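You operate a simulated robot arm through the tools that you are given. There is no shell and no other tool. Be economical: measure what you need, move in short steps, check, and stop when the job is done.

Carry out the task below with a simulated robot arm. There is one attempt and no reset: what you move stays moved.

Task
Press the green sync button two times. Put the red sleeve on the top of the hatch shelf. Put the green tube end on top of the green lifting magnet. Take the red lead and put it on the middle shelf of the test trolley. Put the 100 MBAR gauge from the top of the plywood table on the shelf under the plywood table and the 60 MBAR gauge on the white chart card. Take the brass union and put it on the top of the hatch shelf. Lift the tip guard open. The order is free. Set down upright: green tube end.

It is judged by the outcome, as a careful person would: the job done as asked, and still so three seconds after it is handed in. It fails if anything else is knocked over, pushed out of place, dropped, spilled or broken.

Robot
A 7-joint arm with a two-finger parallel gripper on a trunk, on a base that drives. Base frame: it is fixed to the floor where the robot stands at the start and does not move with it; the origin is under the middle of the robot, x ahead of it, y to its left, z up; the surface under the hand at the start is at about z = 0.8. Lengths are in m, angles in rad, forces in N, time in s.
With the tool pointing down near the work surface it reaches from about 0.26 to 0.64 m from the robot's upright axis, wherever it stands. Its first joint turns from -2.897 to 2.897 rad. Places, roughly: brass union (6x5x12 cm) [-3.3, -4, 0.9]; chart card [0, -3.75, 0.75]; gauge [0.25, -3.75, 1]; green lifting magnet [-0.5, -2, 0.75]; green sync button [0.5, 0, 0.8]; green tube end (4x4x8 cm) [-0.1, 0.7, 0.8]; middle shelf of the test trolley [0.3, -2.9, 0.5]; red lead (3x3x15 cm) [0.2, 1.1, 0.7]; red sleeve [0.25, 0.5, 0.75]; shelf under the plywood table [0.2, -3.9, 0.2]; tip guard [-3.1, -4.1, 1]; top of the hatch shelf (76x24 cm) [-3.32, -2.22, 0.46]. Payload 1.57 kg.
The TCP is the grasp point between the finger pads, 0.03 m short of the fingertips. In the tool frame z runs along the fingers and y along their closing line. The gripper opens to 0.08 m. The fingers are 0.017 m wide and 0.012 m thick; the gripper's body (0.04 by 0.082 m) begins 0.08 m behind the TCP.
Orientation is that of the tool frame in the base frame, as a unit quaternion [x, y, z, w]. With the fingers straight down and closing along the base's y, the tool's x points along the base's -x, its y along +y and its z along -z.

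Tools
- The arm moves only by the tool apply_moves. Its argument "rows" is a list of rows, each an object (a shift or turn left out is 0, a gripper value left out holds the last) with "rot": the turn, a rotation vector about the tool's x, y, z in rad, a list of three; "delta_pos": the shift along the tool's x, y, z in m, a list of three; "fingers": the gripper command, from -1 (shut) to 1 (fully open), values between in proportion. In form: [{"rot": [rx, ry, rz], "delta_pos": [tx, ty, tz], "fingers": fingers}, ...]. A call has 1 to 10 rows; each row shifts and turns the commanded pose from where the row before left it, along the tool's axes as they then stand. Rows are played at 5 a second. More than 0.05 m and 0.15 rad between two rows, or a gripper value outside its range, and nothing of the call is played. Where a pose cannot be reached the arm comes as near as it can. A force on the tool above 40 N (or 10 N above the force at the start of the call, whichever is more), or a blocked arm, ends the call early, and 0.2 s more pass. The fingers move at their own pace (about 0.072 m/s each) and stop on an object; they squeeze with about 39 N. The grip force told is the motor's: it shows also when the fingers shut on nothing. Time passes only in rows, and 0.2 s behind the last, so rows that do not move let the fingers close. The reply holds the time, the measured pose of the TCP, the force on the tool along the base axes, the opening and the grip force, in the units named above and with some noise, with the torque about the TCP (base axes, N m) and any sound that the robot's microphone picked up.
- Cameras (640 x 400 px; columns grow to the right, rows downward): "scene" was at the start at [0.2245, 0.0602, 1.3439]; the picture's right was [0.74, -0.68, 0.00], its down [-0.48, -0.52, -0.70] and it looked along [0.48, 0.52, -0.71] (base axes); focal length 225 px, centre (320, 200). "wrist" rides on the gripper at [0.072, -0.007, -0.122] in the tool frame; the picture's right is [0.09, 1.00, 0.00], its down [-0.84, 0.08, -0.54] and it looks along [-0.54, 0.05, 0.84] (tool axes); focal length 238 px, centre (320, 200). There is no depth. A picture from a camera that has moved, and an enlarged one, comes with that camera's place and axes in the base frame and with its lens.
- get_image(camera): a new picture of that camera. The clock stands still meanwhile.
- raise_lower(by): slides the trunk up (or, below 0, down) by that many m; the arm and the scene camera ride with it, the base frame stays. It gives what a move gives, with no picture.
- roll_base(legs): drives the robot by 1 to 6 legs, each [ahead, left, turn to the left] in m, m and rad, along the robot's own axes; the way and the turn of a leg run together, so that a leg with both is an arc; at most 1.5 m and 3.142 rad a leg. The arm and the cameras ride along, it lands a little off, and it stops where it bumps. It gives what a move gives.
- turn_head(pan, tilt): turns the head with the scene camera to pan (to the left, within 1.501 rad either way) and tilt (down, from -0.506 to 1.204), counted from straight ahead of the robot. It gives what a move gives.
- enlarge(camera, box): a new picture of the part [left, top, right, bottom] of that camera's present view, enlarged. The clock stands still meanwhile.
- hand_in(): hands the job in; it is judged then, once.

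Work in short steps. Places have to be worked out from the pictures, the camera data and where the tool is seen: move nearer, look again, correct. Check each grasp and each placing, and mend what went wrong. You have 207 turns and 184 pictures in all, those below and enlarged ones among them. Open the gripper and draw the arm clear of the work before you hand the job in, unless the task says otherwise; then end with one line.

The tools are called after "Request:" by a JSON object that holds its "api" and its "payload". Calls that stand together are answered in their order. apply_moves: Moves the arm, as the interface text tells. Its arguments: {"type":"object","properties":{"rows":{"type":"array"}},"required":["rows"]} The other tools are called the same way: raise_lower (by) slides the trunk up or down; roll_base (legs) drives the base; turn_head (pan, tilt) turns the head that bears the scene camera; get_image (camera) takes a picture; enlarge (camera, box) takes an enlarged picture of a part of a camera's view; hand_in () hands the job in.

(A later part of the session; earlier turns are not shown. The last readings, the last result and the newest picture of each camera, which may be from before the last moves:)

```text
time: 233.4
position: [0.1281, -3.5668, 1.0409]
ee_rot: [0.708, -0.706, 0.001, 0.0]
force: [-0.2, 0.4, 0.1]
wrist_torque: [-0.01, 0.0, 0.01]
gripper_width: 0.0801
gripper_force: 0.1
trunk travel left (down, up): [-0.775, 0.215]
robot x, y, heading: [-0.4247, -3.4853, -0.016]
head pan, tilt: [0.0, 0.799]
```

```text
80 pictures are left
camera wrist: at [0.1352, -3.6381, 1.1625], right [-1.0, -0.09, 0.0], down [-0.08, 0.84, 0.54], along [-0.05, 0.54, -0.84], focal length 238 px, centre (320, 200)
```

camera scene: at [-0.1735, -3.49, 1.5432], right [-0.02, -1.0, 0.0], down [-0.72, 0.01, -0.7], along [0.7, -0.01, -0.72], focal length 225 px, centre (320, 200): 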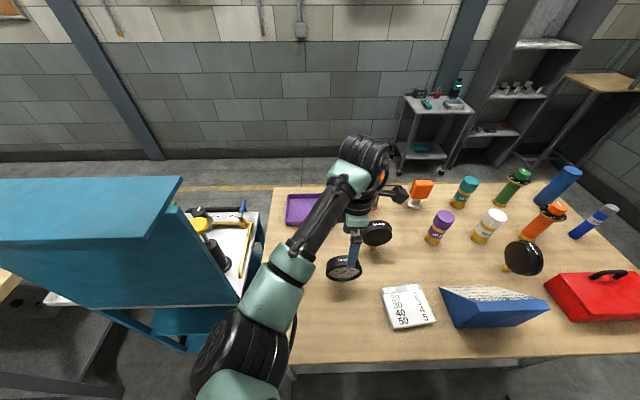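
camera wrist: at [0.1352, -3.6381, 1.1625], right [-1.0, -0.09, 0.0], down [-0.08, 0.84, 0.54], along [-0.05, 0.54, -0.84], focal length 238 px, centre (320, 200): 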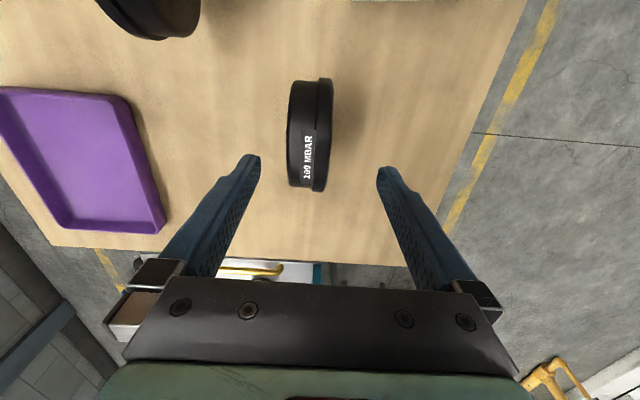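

Small corrections, then descend and close gently.

Request:
{"api": "apply_moves", "payload": {"rows": [{"delta_pos": [0.004, -0.005, 0.02]}, {"delta_pos": [0, 0, 0.03]}, {"delta_pos": [0, 0, 0.028]}, {"fingers": -1}, {}, {}, {}]}}

Request:
{"api": "get_image", "payload": {"camera": "wrist"}}

```text
time: 235.0
position: [0.1362, -3.5686, 0.964]
ee_rot: [0.708, -0.706, 0.001, 0.0]
force: [0.6, -0.6, 0.5]
wrist_torque: [-0.01, -0.09, -0.01]
gripper_width: 0.0358
gripper_force: 39.1
trunk travel left (down, up): [-0.775, 0.215]
robot x, y, heading: [-0.4232, -3.4846, -0.018]
head pan, tilt: [0.0, 0.799]
```

```text
79 pictures are left
camera wrist: at [0.1424, -3.6412, 1.0852], right [-1.0, -0.09, 0.0], down [-0.08, 0.84, 0.54], along [-0.05, 0.54, -0.84], focal length 238 px, centre (320, 200)
```

wrist: 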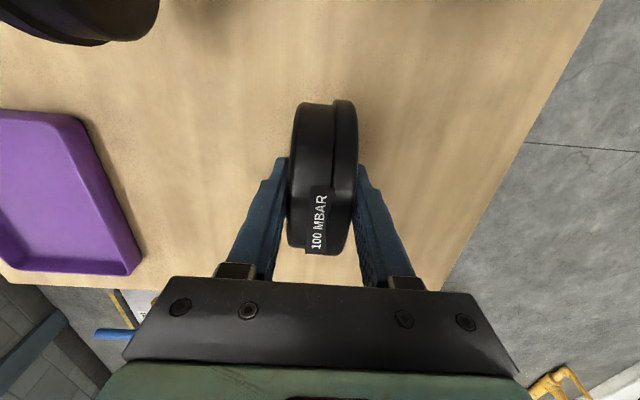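

Gripped 100 MBAR (0.036). I lift, retract, and back the base a little.

Request:
{"api": "apply_moves", "payload": {"rows": [{"delta_pos": [0, 0, -0.03]}, {"delta_pos": [0, 0, -0.045]}, {"delta_pos": [0, 0, -0.045]}, {"delta_pos": [0, 0, -0.045]}, {"delta_pos": [0, 0.045, -0.015]}, {"delta_pos": [0, 0.045, 0]}, {"delta_pos": [0, 0.045, 0]}, {"delta_pos": [0, 0.045, 0]}, {"delta_pos": [0, 0.04, 0]}]}}

Request:
{"api": "roll_base", "payload": {"legs": [[-0.12, 0, 0.018]]}}

Request:
{"api": "get_image", "payload": {"camera": "scene"}}

Request:
{"api": "get_image", "payload": {"camera": "wrist"}}

```text
time: 237.0
position: [-0.0875, -3.5723, 1.1433]
ee_rot: [0.708, -0.706, 0.001, -0.001]
force: [0.7, 0.8, -3.1]
wrist_torque: [-0.01, 0.0, 0.0]
gripper_width: 0.0356
gripper_force: 39.0
trunk travel left (down, up): [-0.775, 0.215]
robot x, y, heading: [-0.4242, -3.4861, -0.019]
head pan, tilt: [0.0, 0.799]
```

```text
time: 238.2
position: [-0.2019, -3.5664, 1.1433]
ee_rot: [0.714, -0.701, 0.0, 0.0]
force: [-0.7, -0.5, -3.0]
wrist_torque: [-0.01, -0.03, -0.01]
gripper_width: 0.0356
gripper_force: 38.7
trunk travel left (down, up): [-0.775, 0.215]
robot x, y, heading: [-0.5407, -3.4823, -0.002]
head pan, tilt: [0.0, 0.799]
```

```text
78 pictures are left
camera scene: at [-0.2904, -3.484, 1.5431], right [0.0, -1.0, 0.0], down [-0.72, 0.0, -0.7], along [0.7, 0.0, -0.72], focal length 225 px, centre (320, 200)
```

scene: 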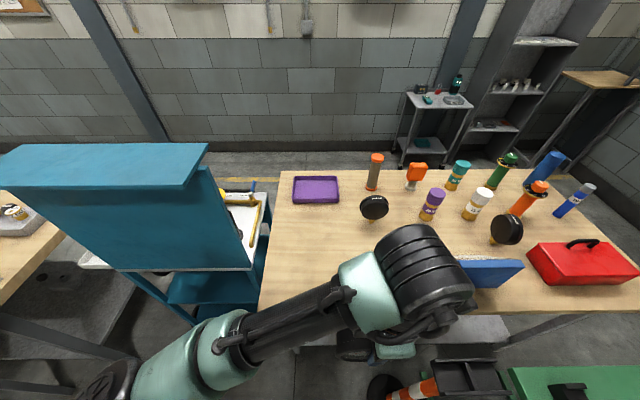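

```text
77 pictures are left
camera wrist: at [-0.1939, -3.6371, 1.2657], right [-0.99, -0.11, 0.0], down [-0.09, 0.83, 0.54], along [-0.06, 0.54, -0.84], focal length 238 px, centre (320, 200)
```

wrist: 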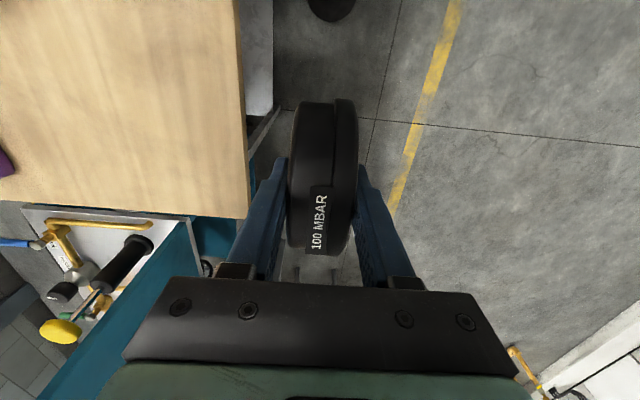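

Table edge is at x≈−0.08. I back 0.1 m more for safety, then lower the trunk fully.

Request:
{"api": "roll_base", "payload": {"legs": [[-0.1, 0, 0]]}}

Request:
{"api": "raise_lower", "payload": {"by": -0.4}}

Request:
{"api": "raise_lower", "payload": {"by": -0.3}}

Request:
{"api": "get_image", "payload": {"camera": "scene"}}

Request:
{"api": "get_image", "payload": {"camera": "wrist"}}

```text
time: 239.4
position: [-0.3039, -3.5646, 1.1436]
ee_rot: [0.715, -0.699, 0.001, 0.0]
force: [-0.5, -1.0, -3.1]
wrist_torque: [0.0, -0.03, -0.02]
gripper_width: 0.036
gripper_force: 39.4
trunk travel left (down, up): [-0.775, 0.215]
robot x, y, heading: [-0.6458, -3.4865, 0.003]
head pan, tilt: [0.0, 0.799]
```

```text
time: 243.2
position: [-0.3039, -3.5649, 0.744]
ee_rot: [0.714, -0.7, 0.002, -0.001]
force: [-0.5, 0.2, -3.9]
wrist_torque: [0.01, 0.03, 0.0]
gripper_width: 0.0358
gripper_force: 38.9
trunk travel left (down, up): [-0.375, 0.615]
robot x, y, heading: [-0.6414, -3.4827, 0.001]
head pan, tilt: [0.0, 0.799]
```

```text
time: 246.2
position: [-0.3039, -3.5646, 0.4443]
ee_rot: [0.715, -0.699, 0.0, 0.0]
force: [0.3, 0.4, -3.6]
wrist_torque: [-0.02, 0.0, -0.03]
gripper_width: 0.0357
gripper_force: 38.6
trunk travel left (down, up): [-0.075, 0.915]
robot x, y, heading: [-0.6405, -3.4845, 0.001]
head pan, tilt: [0.0, 0.799]
```

```text
76 pictures are left
camera scene: at [-0.3928, -3.4833, 0.8432], right [0.0, -1.0, 0.0], down [-0.72, 0.0, -0.7], along [0.7, 0.0, -0.72], focal length 225 px, centre (320, 200)
```

scene: 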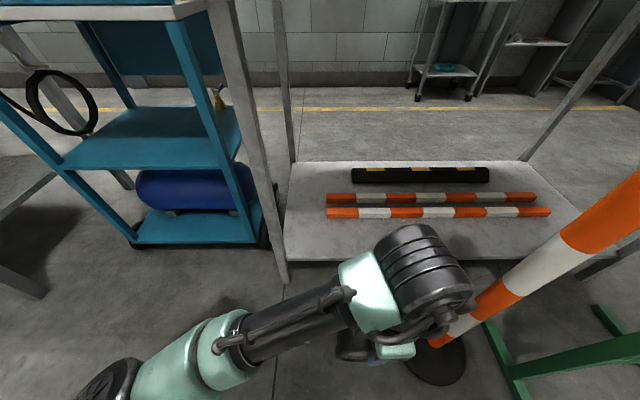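

```text
75 pictures are left
camera wrist: at [-0.2957, -3.6361, 0.5658], right [-0.99, -0.11, 0.0], down [-0.1, 0.83, 0.54], along [-0.06, 0.54, -0.84], focal length 238 px, centre (320, 200)
```

wrist: 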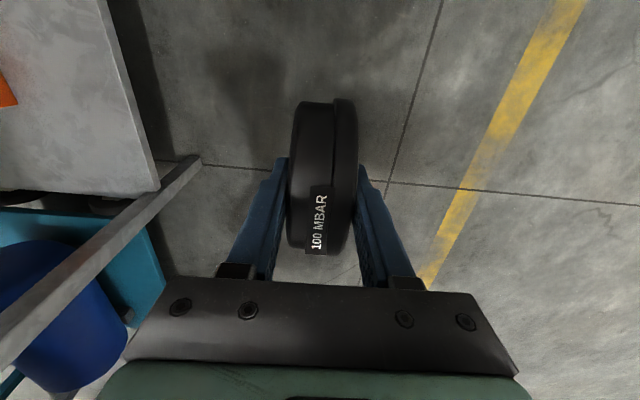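

I lower the hand another 0.1 m (staying above shelf height), then look before going under.

Request:
{"api": "apply_moves", "payload": {"rows": [{"delta_pos": [0, 0, 0.04]}, {"delta_pos": [0, 0, 0.04]}, {"delta_pos": [0, 0, 0.02]}]}}

Request:
{"api": "roll_base", "payload": {"legs": [[0.12, 0, 0]]}}

Request:
{"api": "get_image", "payload": {"camera": "scene"}}

Request:
{"api": "get_image", "payload": {"camera": "wrist"}}

```text
time: 247.0
position: [-0.305, -3.5661, 0.3454]
ee_rot: [0.715, -0.7, 0.001, -0.001]
force: [0.2, 0.4, -3.0]
wrist_torque: [-0.05, -0.02, 0.0]
gripper_width: 0.0356
gripper_force: 38.8
trunk travel left (down, up): [-0.075, 0.915]
robot x, y, heading: [-0.6457, -3.4828, 0.004]
head pan, tilt: [0.0, 0.799]
```

```text
time: 248.3
position: [-0.1825, -3.5653, 0.3467]
ee_rot: [0.717, -0.698, 0.0, -0.001]
force: [0.6, 0.0, -2.3]
wrist_torque: [0.0, 0.0, 0.03]
gripper_width: 0.0358
gripper_force: 39.0
trunk travel left (down, up): [-0.075, 0.915]
robot x, y, heading: [-0.522, -3.4816, 0.003]
head pan, tilt: [0.0, 0.799]
```

```text
74 pictures are left
camera scene: at [-0.2717, -3.4823, 0.8432], right [0.0, -1.0, 0.0], down [-0.72, 0.0, -0.7], along [0.7, 0.0, -0.72], focal length 225 px, centre (320, 200)
```

scene: 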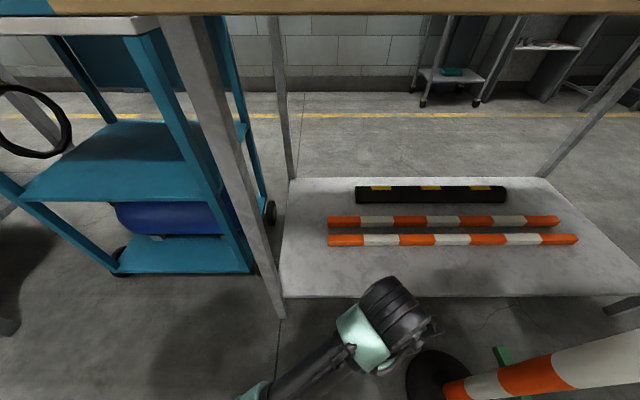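

```text
73 pictures are left
camera wrist: at [-0.1741, -3.6361, 0.4677], right [-0.99, -0.12, 0.0], down [-0.1, 0.83, 0.54], along [-0.06, 0.54, -0.84], focal length 238 px, centre (320, 200)
```

wrist: 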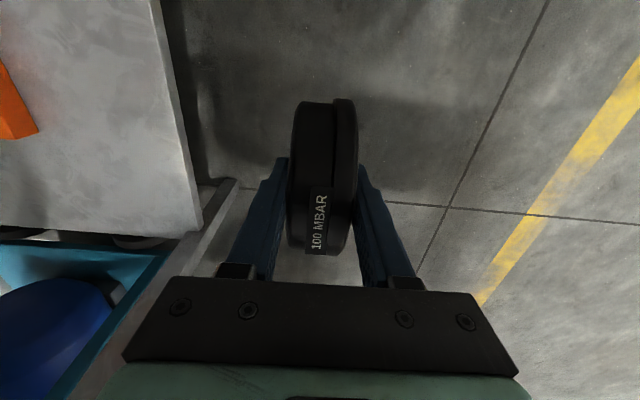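

Good clearance under the tabletop. I extend the hand over the shelf to x≈0.05.

Request:
{"api": "apply_moves", "payload": {"rows": [{"delta_pos": [0.003, -0.046, 0]}, {"delta_pos": [0.003, -0.046, 0]}, {"delta_pos": [0.003, -0.046, 0]}, {"delta_pos": [0.003, -0.046, 0]}, {"delta_pos": [0.0, -0.046, 0]}]}}

Request:
{"api": "get_image", "payload": {"camera": "scene"}}

Request:
{"api": "get_image", "payload": {"camera": "wrist"}}

```text
time: 249.5
position: [0.0482, -3.5683, 0.3467]
ee_rot: [0.715, -0.699, 0.0, 0.0]
force: [0.5, 0.0, -3.2]
wrist_torque: [-0.01, -0.02, 0.01]
gripper_width: 0.0357
gripper_force: 39.0
trunk travel left (down, up): [-0.075, 0.915]
robot x, y, heading: [-0.5237, -3.4837, 0.005]
head pan, tilt: [0.0, 0.799]
```

```text
72 pictures are left
camera scene: at [-0.2716, -3.4823, 0.8431], right [0.0, -1.0, 0.0], down [-0.72, 0.0, -0.7], along [0.7, 0.0, -0.72], focal length 225 px, centre (320, 200)
```

scene: 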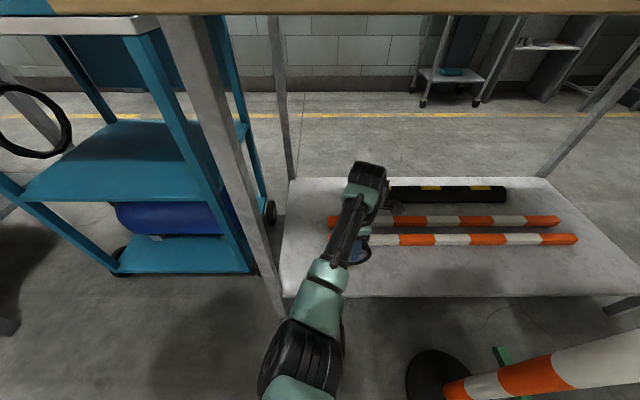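

```text
71 pictures are left
camera wrist: at [0.057, -3.6398, 0.4687], right [-0.99, -0.12, 0.0], down [-0.1, 0.83, 0.54], along [-0.06, 0.54, -0.84], focal length 238 px, centre (320, 200)
```

wrist: 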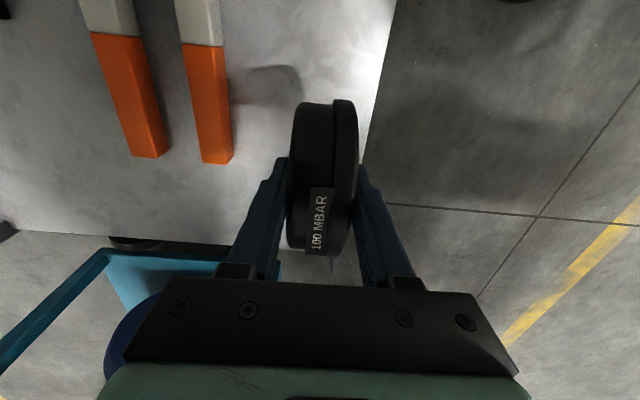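

The gauge hangs over the free strip of the shelf. I lower slowly to contact.

Request:
{"api": "apply_moves", "payload": {"rows": [{"delta_pos": [0, -0.007, 0.02]}, {"delta_pos": [0, 0, 0.01]}, {"delta_pos": [0, 0, 0.005]}, {"delta_pos": [0, 0, 0.005]}, {"delta_pos": [0, 0, 0.004]}, {"delta_pos": [0, 0, 0.004]}, {"delta_pos": [0, 0, 0.004]}]}}

Request:
{"api": "enlarge", "payload": {"camera": "scene", "box": [320, 200, 420, 280]}}

```text
time: 251.1
position: [0.0548, -3.5701, 0.2922]
ee_rot: [0.716, -0.698, 0.0, -0.001]
force: [-0.2, 0.3, -3.5]
wrist_torque: [-0.06, 0.03, 0.03]
gripper_width: 0.0354
gripper_force: 39.3
trunk travel left (down, up): [-0.075, 0.915]
robot x, y, heading: [-0.5246, -3.4864, 0.001]
head pan, tilt: [0.0, 0.799]
```

```text
5.00 times, centred on (370, 240) of scene
camera zoom: at [-0.2716, -3.4823, 0.8431], right [0.0, -1.0, 0.0], down [-0.72, 0.0, -0.7], along [0.7, 0.0, -0.72], focal length 1127 px, centre (70, 0)
```

zoom: 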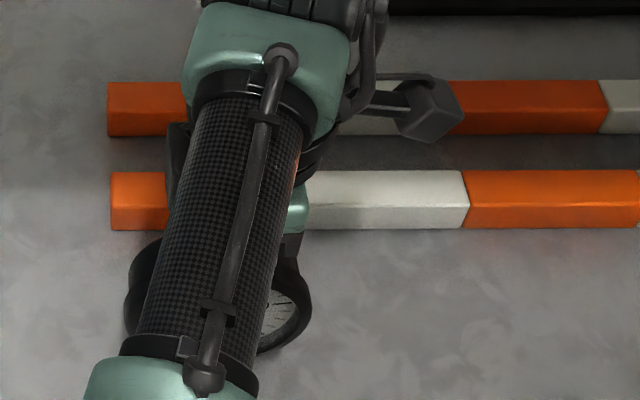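

Request:
{"api": "apply_moves", "payload": {"rows": [{"delta_pos": [0, 0, 0.004]}, {"delta_pos": [0, 0, 0.003]}, {"delta_pos": [0, 0, 0.003]}, {"delta_pos": [0, 0, 0.003]}, {"delta_pos": [0, 0, 0.003]}]}}

Request:
{"api": "get_image", "payload": {"camera": "wrist"}}

```text
time: 252.3
position: [0.0572, -3.5715, 0.2821]
ee_rot: [0.716, -0.698, 0.006, -0.004]
force: [-4.8, 0.4, 35.3]
wrist_torque: [0.18, 0.43, 0.0]
gripper_width: 0.0356
gripper_force: 38.8
trunk travel left (down, up): [-0.075, 0.915]
robot x, y, heading: [-0.5204, -3.4839, 0.004]
head pan, tilt: [0.0, 0.799]
```

```text
69 pictures are left
camera wrist: at [0.0644, -3.6424, 0.4059], right [-0.99, -0.12, -0.01], down [-0.11, 0.84, 0.54], along [-0.05, 0.54, -0.84], focal length 238 px, centre (320, 200)
```

wrist: 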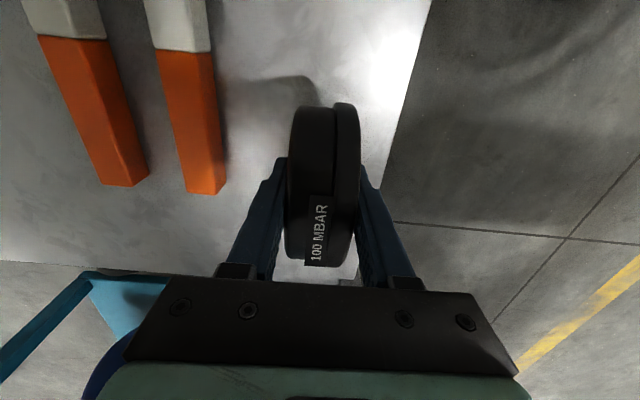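

Contact. I ease back, open slightly to test whether it stands.

Request:
{"api": "apply_moves", "payload": {"rows": [{"delta_pos": [0, 0, -0.004]}, {"delta_pos": [0, 0, -0.001]}, {"fingers": 0.0}, {}, {}]}}

Request:
{"api": "get_image", "payload": {"camera": "wrist"}}

```text
time: 253.5
position: [0.054, -3.5712, 0.2819]
ee_rot: [0.716, -0.698, 0.0, 0.0]
force: [-0.3, -0.2, -0.4]
wrist_torque: [0.01, 0.04, 0.01]
gripper_width: 0.0401
gripper_force: 0.0
trunk travel left (down, up): [-0.075, 0.915]
robot x, y, heading: [-0.5228, -3.4813, 0.004]
head pan, tilt: [0.0, 0.799]
```

```text
68 pictures are left
camera wrist: at [0.0623, -3.6427, 0.4044], right [-0.99, -0.12, 0.0], down [-0.1, 0.83, 0.54], along [-0.06, 0.54, -0.84], focal length 238 px, centre (320, 200)
```

wrist: 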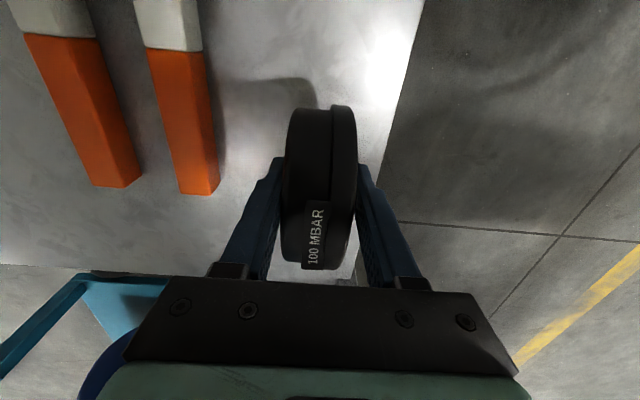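

It stands with free clearance. I open more and rise slowly.

Request:
{"api": "apply_moves", "payload": {"rows": [{"fingers": 0.8}, {}, {}, {"delta_pos": [0, 0, -0.015]}, {"delta_pos": [0, 0, -0.03]}, {"delta_pos": [0, 0, -0.03]}]}}

Request:
{"api": "get_image", "payload": {"camera": "wrist"}}

```text
time: 254.9
position: [0.0534, -3.5738, 0.3581]
ee_rot: [0.716, -0.698, 0.0, -0.001]
force: [-0.5, 0.3, -0.2]
wrist_torque: [0.0, 0.0, 0.02]
gripper_width: 0.072
gripper_force: 0.0
trunk travel left (down, up): [-0.075, 0.915]
robot x, y, heading: [-0.5218, -3.484, 0.006]
head pan, tilt: [0.0, 0.799]
```

```text
67 pictures are left
camera wrist: at [0.0618, -3.6446, 0.4802], right [-0.99, -0.12, 0.0], down [-0.1, 0.83, 0.54], along [-0.06, 0.54, -0.84], focal length 238 px, centre (320, 200)
```

wrist: 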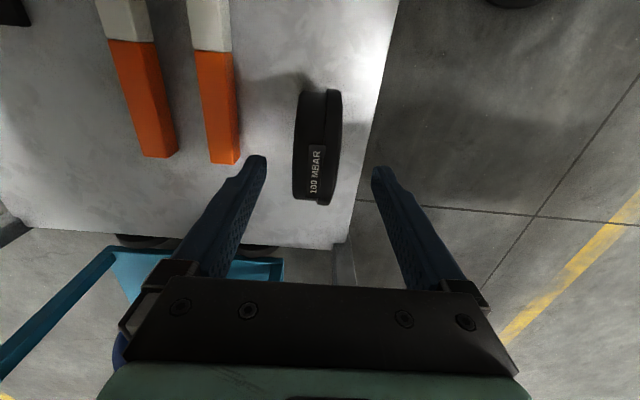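

The 100 MBAR gauge stands on the shelf. I rise above it, retract from under the table, back out and raise the trunk.

Request:
{"api": "apply_moves", "payload": {"rows": [{"delta_pos": [0, 0, -0.03]}, {"delta_pos": [0, 0, -0.02]}, {"delta_pos": [0, 0.046, 0]}, {"delta_pos": [0, 0.046, 0]}, {"delta_pos": [0, 0.046, 0]}, {"delta_pos": [0, 0.046, 0]}, {"delta_pos": [0, 0.046, 0]}]}}

Request:
{"api": "roll_base", "payload": {"legs": [[-0.14, 0, 0]]}}

Request:
{"api": "raise_lower", "payload": {"by": 0.4}}

Request:
{"api": "raise_lower", "payload": {"by": 0.37}}

Request:
{"api": "get_image", "payload": {"camera": "scene"}}

```text
time: 256.5
position: [-0.1777, -3.5713, 0.4106]
ee_rot: [0.716, -0.698, 0.001, 0.0]
force: [0.6, -1.0, -0.3]
wrist_torque: [0.02, 0.02, -0.02]
gripper_width: 0.0719
gripper_force: 0.0
trunk travel left (down, up): [-0.075, 0.915]
robot x, y, heading: [-0.5217, -3.4814, 0.002]
head pan, tilt: [0.0, 0.799]
```

```text
time: 257.8
position: [-0.3156, -3.5719, 0.4102]
ee_rot: [0.716, -0.698, 0.0, 0.0]
force: [-0.1, -0.7, 0.1]
wrist_torque: [0.01, 0.03, 0.03]
gripper_width: 0.072
gripper_force: 0.0
trunk travel left (down, up): [-0.075, 0.915]
robot x, y, heading: [-0.6594, -3.4826, 0.003]
head pan, tilt: [0.0, 0.799]
```

```text
time: 261.6
position: [-0.315, -3.5713, 0.8105]
ee_rot: [0.716, -0.698, 0.0, 0.0]
force: [-0.8, -0.2, -0.2]
wrist_torque: [0.02, -0.01, -0.05]
gripper_width: 0.0718
gripper_force: 0.0
trunk travel left (down, up): [-0.475, 0.515]
robot x, y, heading: [-0.6631, -3.4842, 0.006]
head pan, tilt: [0.0, 0.799]
```

```text
time: 265.2
position: [-0.3169, -3.5715, 1.18]
ee_rot: [0.717, -0.698, -0.001, 0.0]
force: [0.3, 0.7, 1.3]
wrist_torque: [-0.02, 0.0, 0.02]
gripper_width: 0.0721
gripper_force: 0.0
trunk travel left (down, up): [-0.845, 0.145]
robot x, y, heading: [-0.6633, -3.4849, 0.004]
head pan, tilt: [0.0, 0.799]
```

```text
66 pictures are left
camera scene: at [-0.4098, -3.4825, 1.6132], right [0.01, -1.0, 0.0], down [-0.72, 0.0, -0.7], along [0.7, 0.0, -0.72], focal length 225 px, centre (320, 200)
```

scene: 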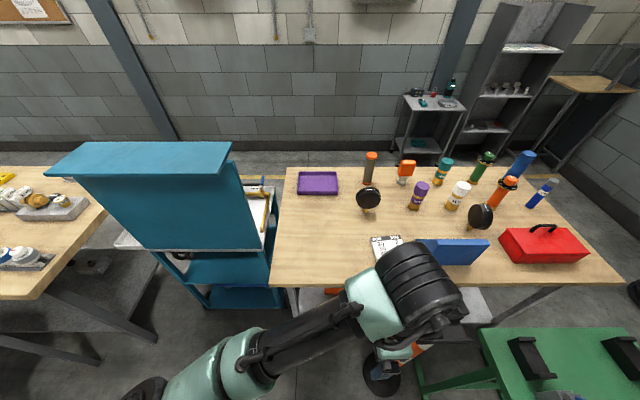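

Next the 60 MBAR gauge. I lower the trunk 0.2 m (for longer reach), lift the arm, and drive to x≈−0.37.

Request:
{"api": "raise_lower", "payload": {"by": -0.2}}

Request:
{"api": "apply_moves", "payload": {"rows": [{"delta_pos": [0, 0, -0.045], "fingers": 1}, {"delta_pos": [0, 0, -0.045]}, {"delta_pos": [0, 0, -0.045]}]}}

Request:
{"api": "roll_base", "payload": {"legs": [[0.29, 0, 0]]}}

Request:
{"api": "apply_moves", "payload": {"rows": [{"delta_pos": [0.02, -0.045, 0]}, {"delta_pos": [0.02, -0.045, 0]}, {"delta_pos": [0.02, -0.045, 0]}, {"delta_pos": [0.02, -0.045, 0]}, {"delta_pos": [0.02, -0.045, 0]}, {"delta_pos": [0.0, -0.04, 0]}]}}

Request:
{"api": "get_image", "payload": {"camera": "wrist"}}

Request:
{"api": "get_image", "payload": {"camera": "scene"}}

```text
time: 267.4
position: [-0.3168, -3.572, 0.9792]
ee_rot: [0.717, -0.698, 0.0, 0.0]
force: [0.1, 0.2, -0.1]
wrist_torque: [0.0, -0.05, -0.04]
gripper_width: 0.072
gripper_force: 0.1
trunk travel left (down, up): [-0.645, 0.345]
robot x, y, heading: [-0.6588, -3.4818, 0.005]
head pan, tilt: [0.0, 0.799]
```

```text
time: 268.2
position: [-0.3016, -3.5586, 1.1123]
ee_rot: [0.715, -0.699, 0.0, 0.002]
force: [0.3, -0.3, 0.6]
wrist_torque: [-0.03, 0.01, -0.02]
gripper_width: 0.08
gripper_force: 0.0
out of reach, approached as far as the arm can: row 2, 3
trunk travel left (down, up): [-0.645, 0.345]
robot x, y, heading: [-0.6618, -3.4832, 0.004]
head pan, tilt: [0.0, 0.799]
```

```text
time: 270.2
position: [-0.0029, -3.5526, 1.1118]
ee_rot: [0.719, -0.695, 0.001, 0.001]
force: [-0.4, -0.8, 0.3]
wrist_torque: [0.01, -0.02, 0.03]
gripper_width: 0.08
gripper_force: 0.0
trunk travel left (down, up): [-0.645, 0.345]
robot x, y, heading: [-0.362, -3.4772, 0.019]
head pan, tilt: [0.0, 0.799]
```

```text
time: 271.6
position: [0.2658, -3.6444, 1.1114]
ee_rot: [0.718, -0.696, 0.001, 0.0]
force: [0.1, 0.2, -0.6]
wrist_torque: [-0.02, 0.01, 0.03]
gripper_width: 0.0798
gripper_force: 0.1
trunk travel left (down, up): [-0.645, 0.345]
robot x, y, heading: [-0.3617, -3.4804, 0.018]
head pan, tilt: [0.0, 0.799]
```

```text
65 pictures are left
camera wrist: at [0.2745, -3.7153, 1.2336], right [-0.99, -0.12, 0.0], down [-0.1, 0.83, 0.54], along [-0.07, 0.54, -0.84], focal length 238 px, centre (320, 200)
```

wrist: 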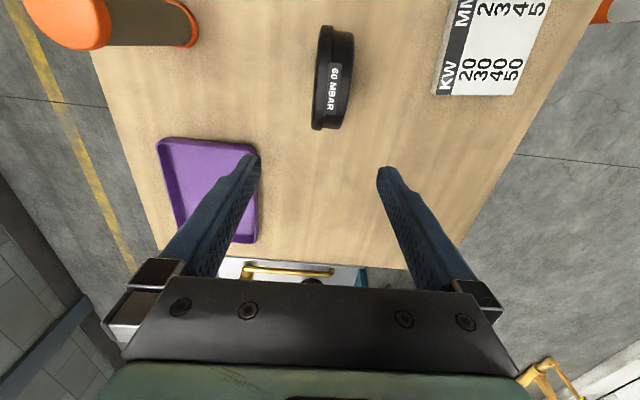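

```text
64 pictures are left
camera scene: at [-0.1118, -3.4769, 1.4132], right [0.02, -1.0, 0.0], down [-0.72, -0.01, -0.7], along [0.7, 0.01, -0.72], focal length 225 px, centre (320, 200)
```

scene: 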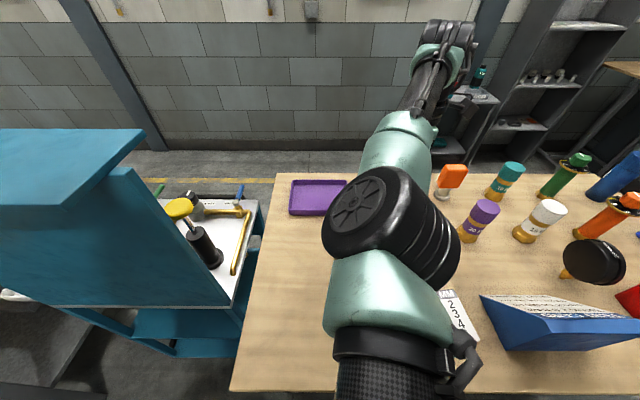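

The 60 MBAR disc is at (0.257, −3.686). I centre over it and descend partway.

Request:
{"api": "apply_moves", "payload": {"rows": [{"delta_pos": [0.042, 0.01, 0]}, {"delta_pos": [0, 0, 0.035]}, {"delta_pos": [0, 0, 0.035]}, {}]}}

Request:
{"api": "get_image", "payload": {"camera": "wrist"}}

```text
time: 272.6
position: [0.2572, -3.6846, 1.0434]
ee_rot: [0.719, -0.695, 0.001, 0.0]
force: [0.3, 0.6, 0.9]
wrist_torque: [-0.05, -0.01, 0.01]
gripper_width: 0.0802
gripper_force: 0.1
trunk travel left (down, up): [-0.645, 0.345]
robot x, y, heading: [-0.3592, -3.4815, 0.022]
head pan, tilt: [0.0, 0.799]
```

```text
63 pictures are left
camera wrist: at [0.2662, -3.7557, 1.1647], right [-0.99, -0.13, 0.0], down [-0.11, 0.83, 0.54], along [-0.07, 0.54, -0.84], focal length 238 px, centre (320, 200)
```

wrist: 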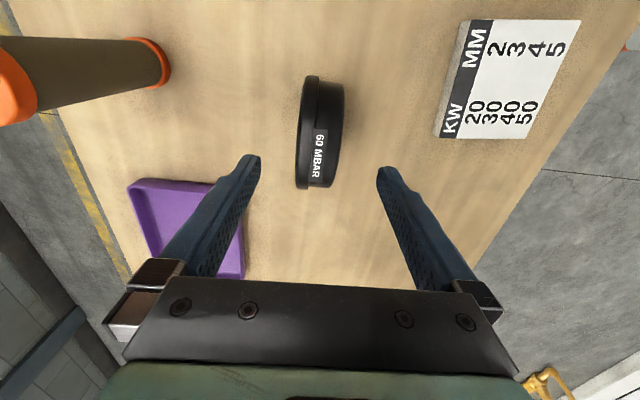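

Aligned. Descend, close on the 60 MBAR gauge.

Request:
{"api": "apply_moves", "payload": {"rows": [{"delta_pos": [0.003, 0, 0.02]}, {"delta_pos": [0, 0, 0.03]}, {"delta_pos": [0, 0, 0.03]}, {"fingers": -1}, {}, {}, {}]}}

Request:
{"api": "get_image", "payload": {"camera": "wrist"}}

```text
time: 274.2
position: [0.2576, -3.6882, 0.9614]
ee_rot: [0.719, -0.695, 0.001, 0.001]
force: [1.2, 0.5, 0.6]
wrist_torque: [-0.02, -0.13, -0.01]
gripper_width: 0.0358
gripper_force: 38.7
trunk travel left (down, up): [-0.645, 0.345]
robot x, y, heading: [-0.3615, -3.4834, 0.018]
head pan, tilt: [0.0, 0.799]
```

```text
62 pictures are left
camera wrist: at [0.2667, -3.7595, 1.0837], right [-0.99, -0.13, 0.0], down [-0.11, 0.83, 0.54], along [-0.07, 0.54, -0.84], focal length 238 px, centre (320, 200)
```

wrist: 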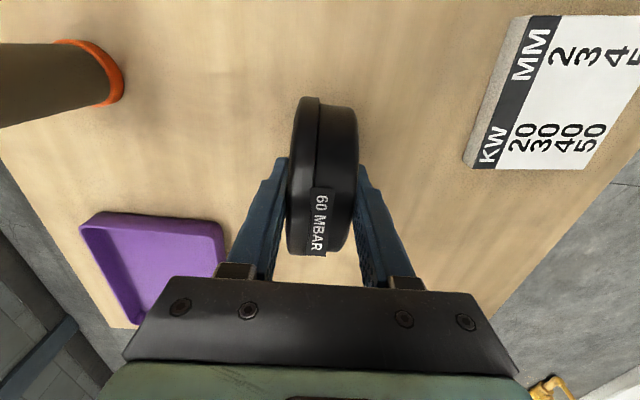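

Gripped. I lift it and carry it over the chart card.

Request:
{"api": "apply_moves", "payload": {"rows": [{"delta_pos": [0, 0, -0.03]}, {"delta_pos": [0, 0, -0.04]}, {"delta_pos": [0, 0, -0.03]}, {"delta_pos": [0.01, 0.04, 0]}, {"delta_pos": [0.01, 0.04, 0]}, {"delta_pos": [0.01, 0.04, 0]}, {"delta_pos": [0.01, 0.04, 0]}, {"delta_pos": [0.01, 0.04, 0]}, {}]}}

Request:
{"api": "get_image", "payload": {"camera": "wrist"}}

Request:
{"api": "get_image", "payload": {"camera": "scene"}}

```text
time: 276.2
position: [0.0562, -3.7444, 1.061]
ee_rot: [0.719, -0.695, 0.0, 0.0]
force: [0.2, 0.2, -3.8]
wrist_torque: [0.0, -0.01, 0.02]
gripper_width: 0.0356
gripper_force: 39.7
trunk travel left (down, up): [-0.645, 0.345]
robot x, y, heading: [-0.3612, -3.4802, 0.016]
head pan, tilt: [0.0, 0.799]
```

```text
61 pictures are left
camera wrist: at [0.0661, -3.8149, 1.1832], right [-0.99, -0.13, 0.0], down [-0.1, 0.83, 0.54], along [-0.07, 0.54, -0.84], focal length 238 px, centre (320, 200)
```

wrist: 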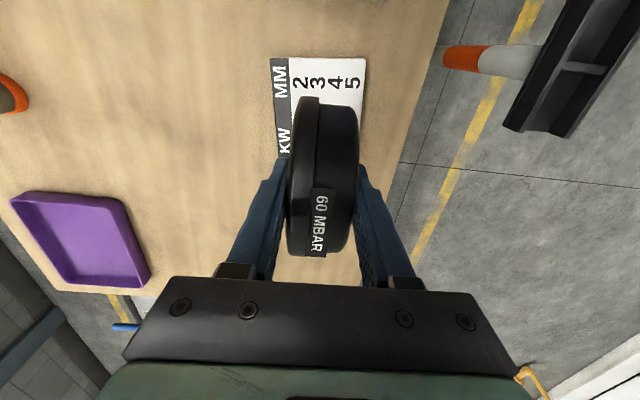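

```text
60 pictures are left
camera scene: at [-0.1113, -3.4764, 1.4131], right [0.02, -1.0, 0.0], down [-0.72, -0.01, -0.7], along [0.7, 0.01, -0.72], focal length 225 px, centre (320, 200)
```

scene: 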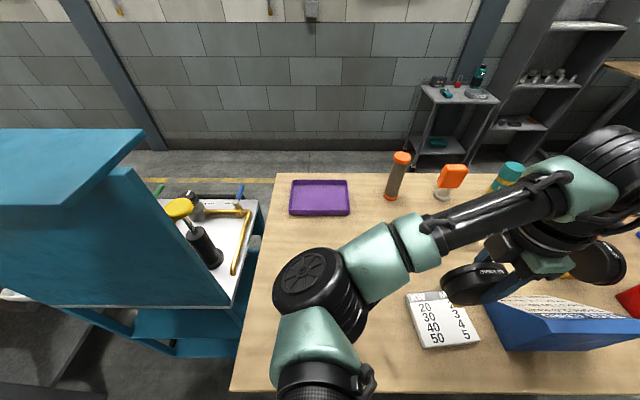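

The card spans x≈0.01–0.11, y≈−3.80…−3.68, centred under the gauge. I lower slowly to contact.

Request:
{"api": "apply_moves", "payload": {"rows": [{"delta_pos": [0, 0, 0.03]}, {"delta_pos": [0, 0, 0.02]}, {"delta_pos": [0, 0, 0.01]}, {"delta_pos": [0, 0, 0.005]}, {"delta_pos": [0, 0, 0.004]}, {"delta_pos": [0, 0, 0.003]}, {"delta_pos": [0, 0, 0.003]}, {"delta_pos": [0, 0, 0.003]}]}}

Request:
{"api": "enlarge", "payload": {"camera": "scene", "box": [390, 240, 530, 360]}}

```text
time: 278.0
position: [0.0601, -3.7448, 0.9839]
ee_rot: [0.719, -0.695, -0.001, 0.0]
force: [0.2, 0.2, -3.2]
wrist_torque: [0.01, 0.01, 0.03]
gripper_width: 0.0357
gripper_force: 39.5
trunk travel left (down, up): [-0.645, 0.345]
robot x, y, heading: [-0.3658, -3.4787, 0.019]
head pan, tilt: [0.0, 0.799]
```

```text
3.33 times, centred on (460, 300) of scene
camera zoom: at [-0.1116, -3.4765, 1.4131], right [0.02, -1.0, 0.0], down [-0.72, -0.01, -0.7], along [0.7, 0.01, -0.72], focal length 751 px, centre (-147, -133)
```

zoom: 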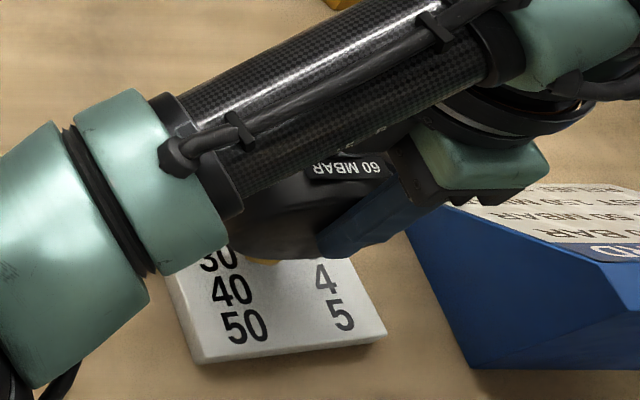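

Still free; continue a few mm at a time.

Request:
{"api": "apply_moves", "payload": {"rows": [{"delta_pos": [0, 0, 0.003]}, {"delta_pos": [0, 0, 0.003]}, {"delta_pos": [0, 0, 0.003]}, {"delta_pos": [0, 0, 0.002]}]}}

```text
time: 279.0
position: [0.0585, -3.7445, 0.974]
ee_rot: [0.719, -0.695, 0.005, -0.001]
force: [1.1, -0.6, 35.9]
wrist_torque: [0.17, -0.07, -0.01]
gripper_width: 0.0355
gripper_force: 38.7
trunk travel left (down, up): [-0.645, 0.345]
robot x, y, heading: [-0.3677, -3.4799, 0.018]
head pan, tilt: [0.0, 0.799]
```

Contact on the card. I ease off and open slightly to test that it stands.

Request:
{"api": "apply_moves", "payload": {"rows": [{"delta_pos": [0, 0, -0.003]}, {"fingers": 0.0}, {}, {}, {"fingers": 0.7}, {}]}}

Request:
{"api": "get_image", "payload": {"camera": "wrist"}}

```text
time: 280.4
position: [0.0591, -3.7453, 0.9735]
ee_rot: [0.719, -0.695, 0.0, 0.001]
force: [-0.9, -0.1, 0.3]
wrist_torque: [0.0, 0.0, 0.02]
gripper_width: 0.0676
gripper_force: 0.0
trunk travel left (down, up): [-0.645, 0.345]
robot x, y, heading: [-0.3637, -3.478, 0.018]
head pan, tilt: [0.0, 0.799]
```

```text
58 pictures are left
camera wrist: at [0.0683, -3.8167, 1.0961], right [-0.99, -0.13, 0.0], down [-0.11, 0.83, 0.54], along [-0.07, 0.54, -0.84], focal length 238 px, centre (320, 200)
```

wrist: 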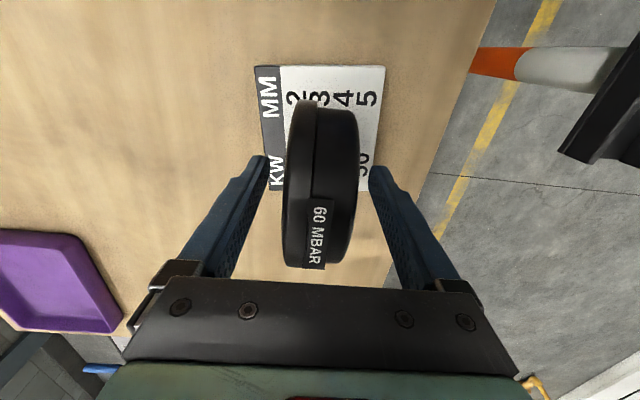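

It stands on the card. I rise clear and retract.

Request:
{"api": "apply_moves", "payload": {"rows": [{"delta_pos": [0, 0, -0.02]}, {"delta_pos": [0, 0, -0.04]}, {"delta_pos": [0, 0, -0.045]}, {"delta_pos": [-0.01, 0.03, -0.01]}, {"delta_pos": [-0.03, 0.03, 0]}, {"delta_pos": [-0.03, 0.03, 0]}]}}

Request:
{"api": "enlarge", "payload": {"camera": "scene", "box": [340, 180, 540, 340]}}

```text
time: 281.8
position: [0.0413, -3.663, 1.0637]
ee_rot: [0.717, -0.697, 0.002, 0.001]
force: [0.7, 0.7, -0.6]
wrist_torque: [0.0, -0.03, -0.01]
gripper_width: 0.0682
gripper_force: 0.1
out of reach, approached as far as the arm can: row 4, 5, 6
trunk travel left (down, up): [-0.645, 0.345]
robot x, y, heading: [-0.3633, -3.4774, 0.016]
head pan, tilt: [0.0, 0.799]
```

```text
2.50 times, centred on (440, 260) of scene
camera zoom: at [-0.1121, -3.4757, 1.4133], right [0.02, -1.0, 0.0], down [-0.72, -0.01, -0.7], along [0.7, 0.01, -0.72], focal length 564 px, centre (20, 50)
```

zoom: 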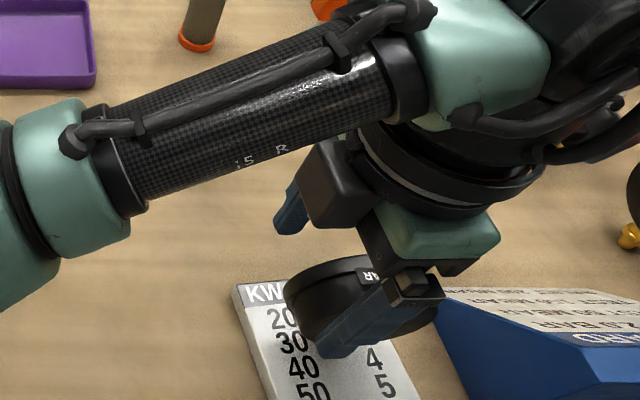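

The arm reached its height limit; I raise with the trunk to get clear and check the gauge.

Request:
{"api": "raise_lower", "payload": {"by": 0.25}}

Request:
{"api": "get_image", "payload": {"camera": "scene"}}

Request:
{"api": "get_image", "payload": {"camera": "wrist"}}

```text
time: 284.4
position: [0.0414, -3.6641, 1.3131]
ee_rot: [0.718, -0.696, 0.001, 0.001]
force: [0.6, -0.1, -0.4]
wrist_torque: [0.01, 0.02, 0.02]
gripper_width: 0.0682
gripper_force: 0.1
trunk travel left (down, up): [-0.895, 0.095]
robot x, y, heading: [-0.3649, -3.4825, 0.015]
head pan, tilt: [0.0, 0.799]
```

```text
56 pictures are left
camera scene: at [-0.1118, -3.4764, 1.6632], right [0.02, -1.0, 0.0], down [-0.72, -0.01, -0.7], along [0.7, 0.01, -0.72], focal length 225 px, centre (320, 200)
```

scene: 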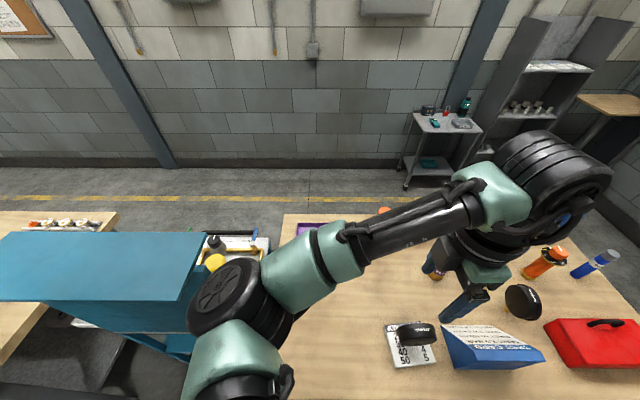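

```text
55 pictures are left
camera wrist: at [0.0512, -3.735, 1.4358], right [-0.99, -0.12, 0.0], down [-0.1, 0.84, 0.54], along [-0.07, 0.54, -0.84], focal length 238 px, centre (320, 200)
```

wrist: 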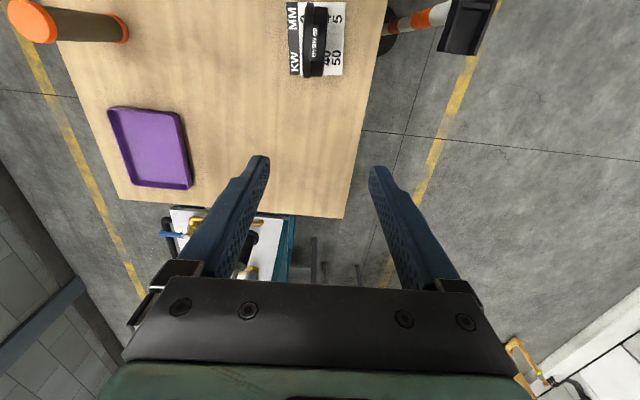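

The 60 MBAR gauge stands on the card. I turn the tool back to neutral and retract, then drive back to the first bench.

Request:
{"api": "apply_moves", "payload": {"rows": [{"rot": [0, 0, 0.149], "delta_pos": [0, 0.02, 0.03]}, {"rot": [0, 0, 0.149], "delta_pos": [0, 0.02, 0.03]}, {"rot": [0, 0, 0.149]}, {"rot": [0, 0, 0.149]}, {"rot": [0, 0, 0.149]}, {"rot": [0, 0, 0.149]}, {"rot": [0, 0, 0.149]}, {"rot": [0, 0, 0.149]}, {"rot": [0, 0, 0.149]}, {"rot": [0, 0, 0.149]}]}}

Request:
{"api": "apply_moves", "payload": {"rows": [{"rot": [0, 0, 0.1], "fingers": 1}, {"delta_pos": [0.03, 0.02, 0]}]}}

Request:
{"api": "roll_base", "payload": {"legs": [[-1.0, 0, -0.015], [0, 1.4, 0], [0, 1.4, 0], [0, 1.2, 0]]}}

Request:
{"api": "turn_head", "payload": {"pan": 0.0, "tilt": 0.5}}

Request:
{"api": "get_image", "payload": {"camera": "scene"}}

```text
time: 286.6
position: [0.0018, -3.6628, 1.2527]
ee_rot: [-0.054, 0.999, -0.002, 0.0]
force: [0.0, 0.4, 0.4]
wrist_torque: [0.0, 0.01, -0.01]
gripper_width: 0.0681
gripper_force: 0.0
trunk travel left (down, up): [-0.895, 0.095]
robot x, y, heading: [-0.3617, -3.4785, 0.017]
head pan, tilt: [0.0, 0.799]
```

```text
time: 287.2
position: [-0.0278, -3.6441, 1.2549]
ee_rot: [-0.003, 1.0, -0.002, 0.0]
force: [0.1, -0.2, -0.2]
wrist_torque: [-0.02, -0.01, 0.01]
gripper_width: 0.0798
gripper_force: 0.0
trunk travel left (down, up): [-0.895, 0.095]
robot x, y, heading: [-0.3653, -3.482, 0.015]
head pan, tilt: [0.0, 0.799]
```

```text
time: 311.3
position: [-1.0452, 0.3306, 1.2543]
ee_rot: [0.026, 1.0, -0.002, -0.001]
force: [0.4, 0.0, 0.2]
wrist_torque: [0.03, 0.05, -0.04]
gripper_width: 0.0799
gripper_force: 0.1
trunk travel left (down, up): [-0.895, 0.095]
robot x, y, heading: [-1.3711, 0.5164, -0.045]
head pan, tilt: [0.0, 0.799]
```

```text
time: 312.1
position: [-1.0462, 0.3328, 1.2528]
ee_rot: [0.026, 1.0, -0.001, -0.001]
force: [0.1, 0.8, 0.2]
wrist_torque: [0.0, 0.04, 0.03]
gripper_width: 0.0798
gripper_force: 0.0
trunk travel left (down, up): [-0.895, 0.095]
robot x, y, heading: [-1.3735, 0.5161, -0.049]
head pan, tilt: [0.0, 0.499]
```

```text
54 pictures are left
camera scene: at [-1.1107, 0.5048, 1.6891], right [-0.05, -1.0, 0.0], down [-0.48, 0.02, -0.88], along [0.88, -0.04, -0.48], focal length 225 px, centre (320, 200)
```

scene: 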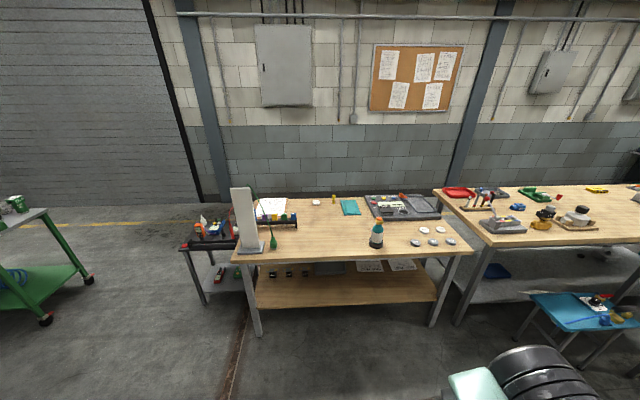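

Request:
{"api": "enlarge", "payload": {"camera": "scene", "box": [170, 170, 330, 290]}}

Request:
{"api": "enlarge", "payload": {"camera": "scene", "box": [520, 270, 640, 390]}}

```text
3.33 times, centred on (250, 230) of scene
camera zoom: at [-1.1107, 0.5048, 1.6891], right [-0.05, -1.0, 0.0], down [-0.48, 0.02, -0.88], along [0.88, -0.04, -0.48], focal length 751 px, centre (553, 100)
```

zoom: 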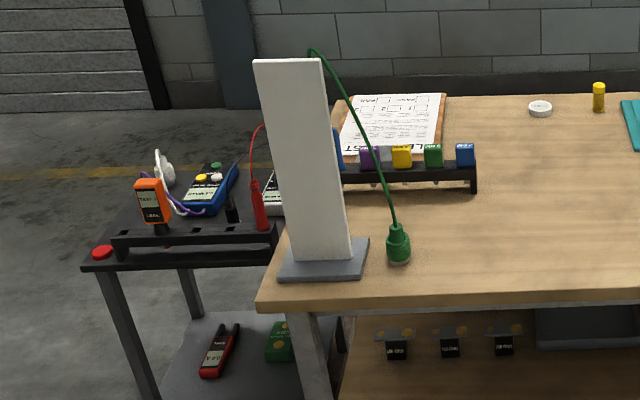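

```text
3.33 times, centred on (580, 330) of scene
camera zoom: at [-1.1107, 0.5048, 1.6891], right [-0.05, -1.0, 0.0], down [-0.48, 0.02, -0.88], along [0.88, -0.04, -0.48], focal length 751 px, centre (-547, -233)
```

zoom: 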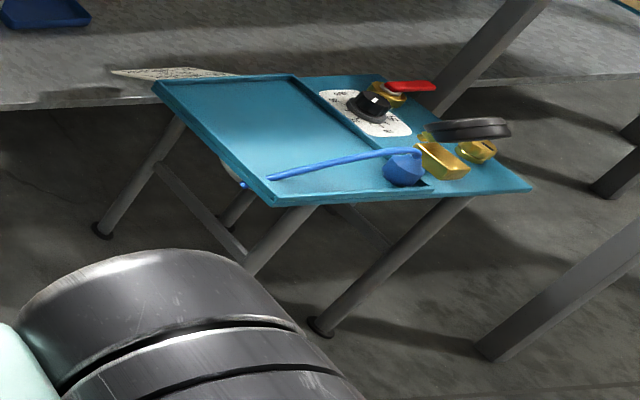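

The tube end stands at about (−0.056, 0.73); the red lead stands in the rack on the black cart beyond. I drive to x≈−0.5, y≈0.65.

Request:
{"api": "roll_base", "payload": {"legs": [[0, 0, 0.047], [0.85, 0.13, 0]]}}

Request:
{"api": "raise_lower", "payload": {"by": -0.25}}

Request:
{"api": "turn_head", "payload": {"pan": 0.3, "tilt": 0.7}}

Request:
{"api": "get_image", "payload": {"camera": "scene"}}

```text
time: 317.1
position: [-0.1826, 0.4799, 1.2535]
ee_rot: [0.002, 1.0, -0.002, 0.0]
force: [0.2, 0.6, -0.2]
wrist_torque: [-0.01, -0.02, -0.03]
gripper_width: 0.0798
gripper_force: 0.1
trunk travel left (down, up): [-0.895, 0.095]
robot x, y, heading: [-0.5124, 0.6466, -0.005]
head pan, tilt: [0.0, 0.499]
```

```text
time: 319.7
position: [-0.1814, 0.4793, 1.0039]
ee_rot: [0.003, 1.0, -0.002, 0.0]
force: [0.5, 0.1, -0.5]
wrist_torque: [0.02, 0.0, -0.01]
gripper_width: 0.0798
gripper_force: 0.2
trunk travel left (down, up): [-0.645, 0.345]
robot x, y, heading: [-0.5158, 0.6492, 0.001]
head pan, tilt: [0.0, 0.499]
```

```text
time: 320.5
position: [-0.1809, 0.4797, 1.0035]
ee_rot: [0.002, 1.0, -0.002, -0.001]
force: [0.0, -0.4, 0.2]
wrist_torque: [-0.01, 0.03, -0.01]
gripper_width: 0.08
gripper_force: 0.0
trunk travel left (down, up): [-0.645, 0.345]
robot x, y, heading: [-0.5144, 0.648, -0.001]
head pan, tilt: [0.3, 0.7]
```

```text
51 pictures are left
camera scene: at [-0.2632, 0.6742, 1.4215], right [0.3, -0.96, 0.0], down [-0.61, -0.19, -0.77], along [0.73, 0.23, -0.64], focal length 225 px, centre (320, 200)
```

scene: 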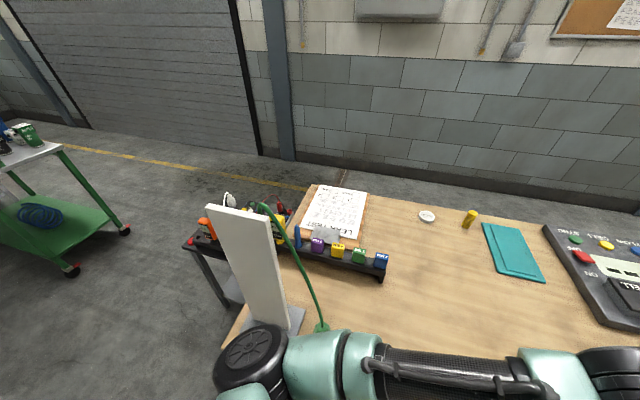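

The elbow is close to the manometer board, so I back off, shift right to y≈0.38, and will reach leftwards from there.

Request:
{"api": "roll_base", "payload": {"legs": [[-0.2, 0, 0], [0, -0.27, 0]]}}

Request:
{"api": "raise_lower", "payload": {"by": 0.1}}

Request:
{"api": "apply_moves", "payload": {"rows": [{"delta_pos": [0.01, 0.045, 0], "rot": [0, 0, -0.1]}, {"delta_pos": [0.01, 0.045, 0], "rot": [0, 0, -0.1]}, {"delta_pos": [0.005, 0.045, 0], "rot": [0, 0, -0.1]}, {"delta_pos": [0, 0.045, 0], "rot": [0, 0, -0.1]}, {"delta_pos": [0, 0.045, 0], "rot": [0, 0, -0.1]}, {"delta_pos": [0, 0.045, 0], "rot": [0, 0, -0.1]}, {"delta_pos": [0, 0.045, 0], "rot": [0, 0, -0.1]}]}}

Request:
{"api": "get_image", "payload": {"camera": "scene"}}

```text
time: 323.7
position: [-0.3828, 0.1998, 1.0041]
ee_rot: [0.001, 1.0, -0.001, -0.001]
force: [-0.1, 0.2, 0.3]
wrist_torque: [-0.02, 0.0, -0.01]
gripper_width: 0.0799
gripper_force: 0.1
trunk travel left (down, up): [-0.645, 0.345]
robot x, y, heading: [-0.7146, 0.3635, 0.002]
head pan, tilt: [0.3, 0.7]
```

```text
time: 325.0
position: [-0.3829, 0.1982, 1.1045]
ee_rot: [0.002, 1.0, -0.002, -0.001]
force: [1.0, 0.6, -0.5]
wrist_torque: [0.0, -0.03, 0.04]
gripper_width: 0.0801
gripper_force: 0.0
trunk travel left (down, up): [-0.745, 0.245]
robot x, y, heading: [-0.7169, 0.3667, 0.007]
head pan, tilt: [0.3, 0.7]
```

```text
time: 326.6
position: [-0.4758, 0.4995, 1.0965]
ee_rot: [-0.341, 0.94, -0.002, -0.003]
force: [0.2, -0.5, -0.2]
wrist_torque: [0.02, 0.0, -0.02]
gripper_width: 0.08
gripper_force: 0.0
out of reach, approached as far as the arm can: row 5, 6
trunk travel left (down, up): [-0.745, 0.245]
robot x, y, heading: [-0.7162, 0.366, 0.007]
head pan, tilt: [0.3, 0.7]
```

```text
50 pictures are left
camera scene: at [-0.4657, 0.3933, 1.5216], right [0.3, -0.95, 0.0], down [-0.61, -0.19, -0.77], along [0.73, 0.23, -0.64], focal length 225 px, centre (320, 200)
```

scene: 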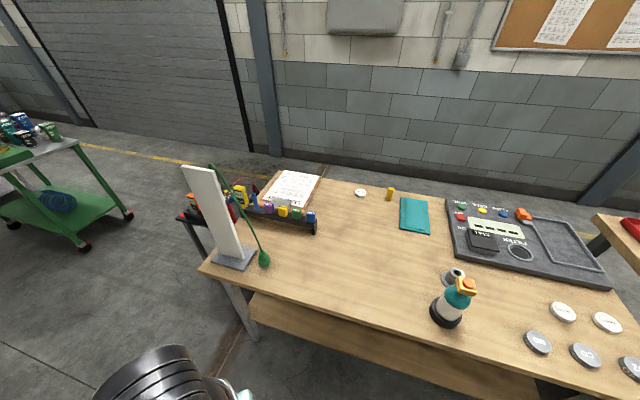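

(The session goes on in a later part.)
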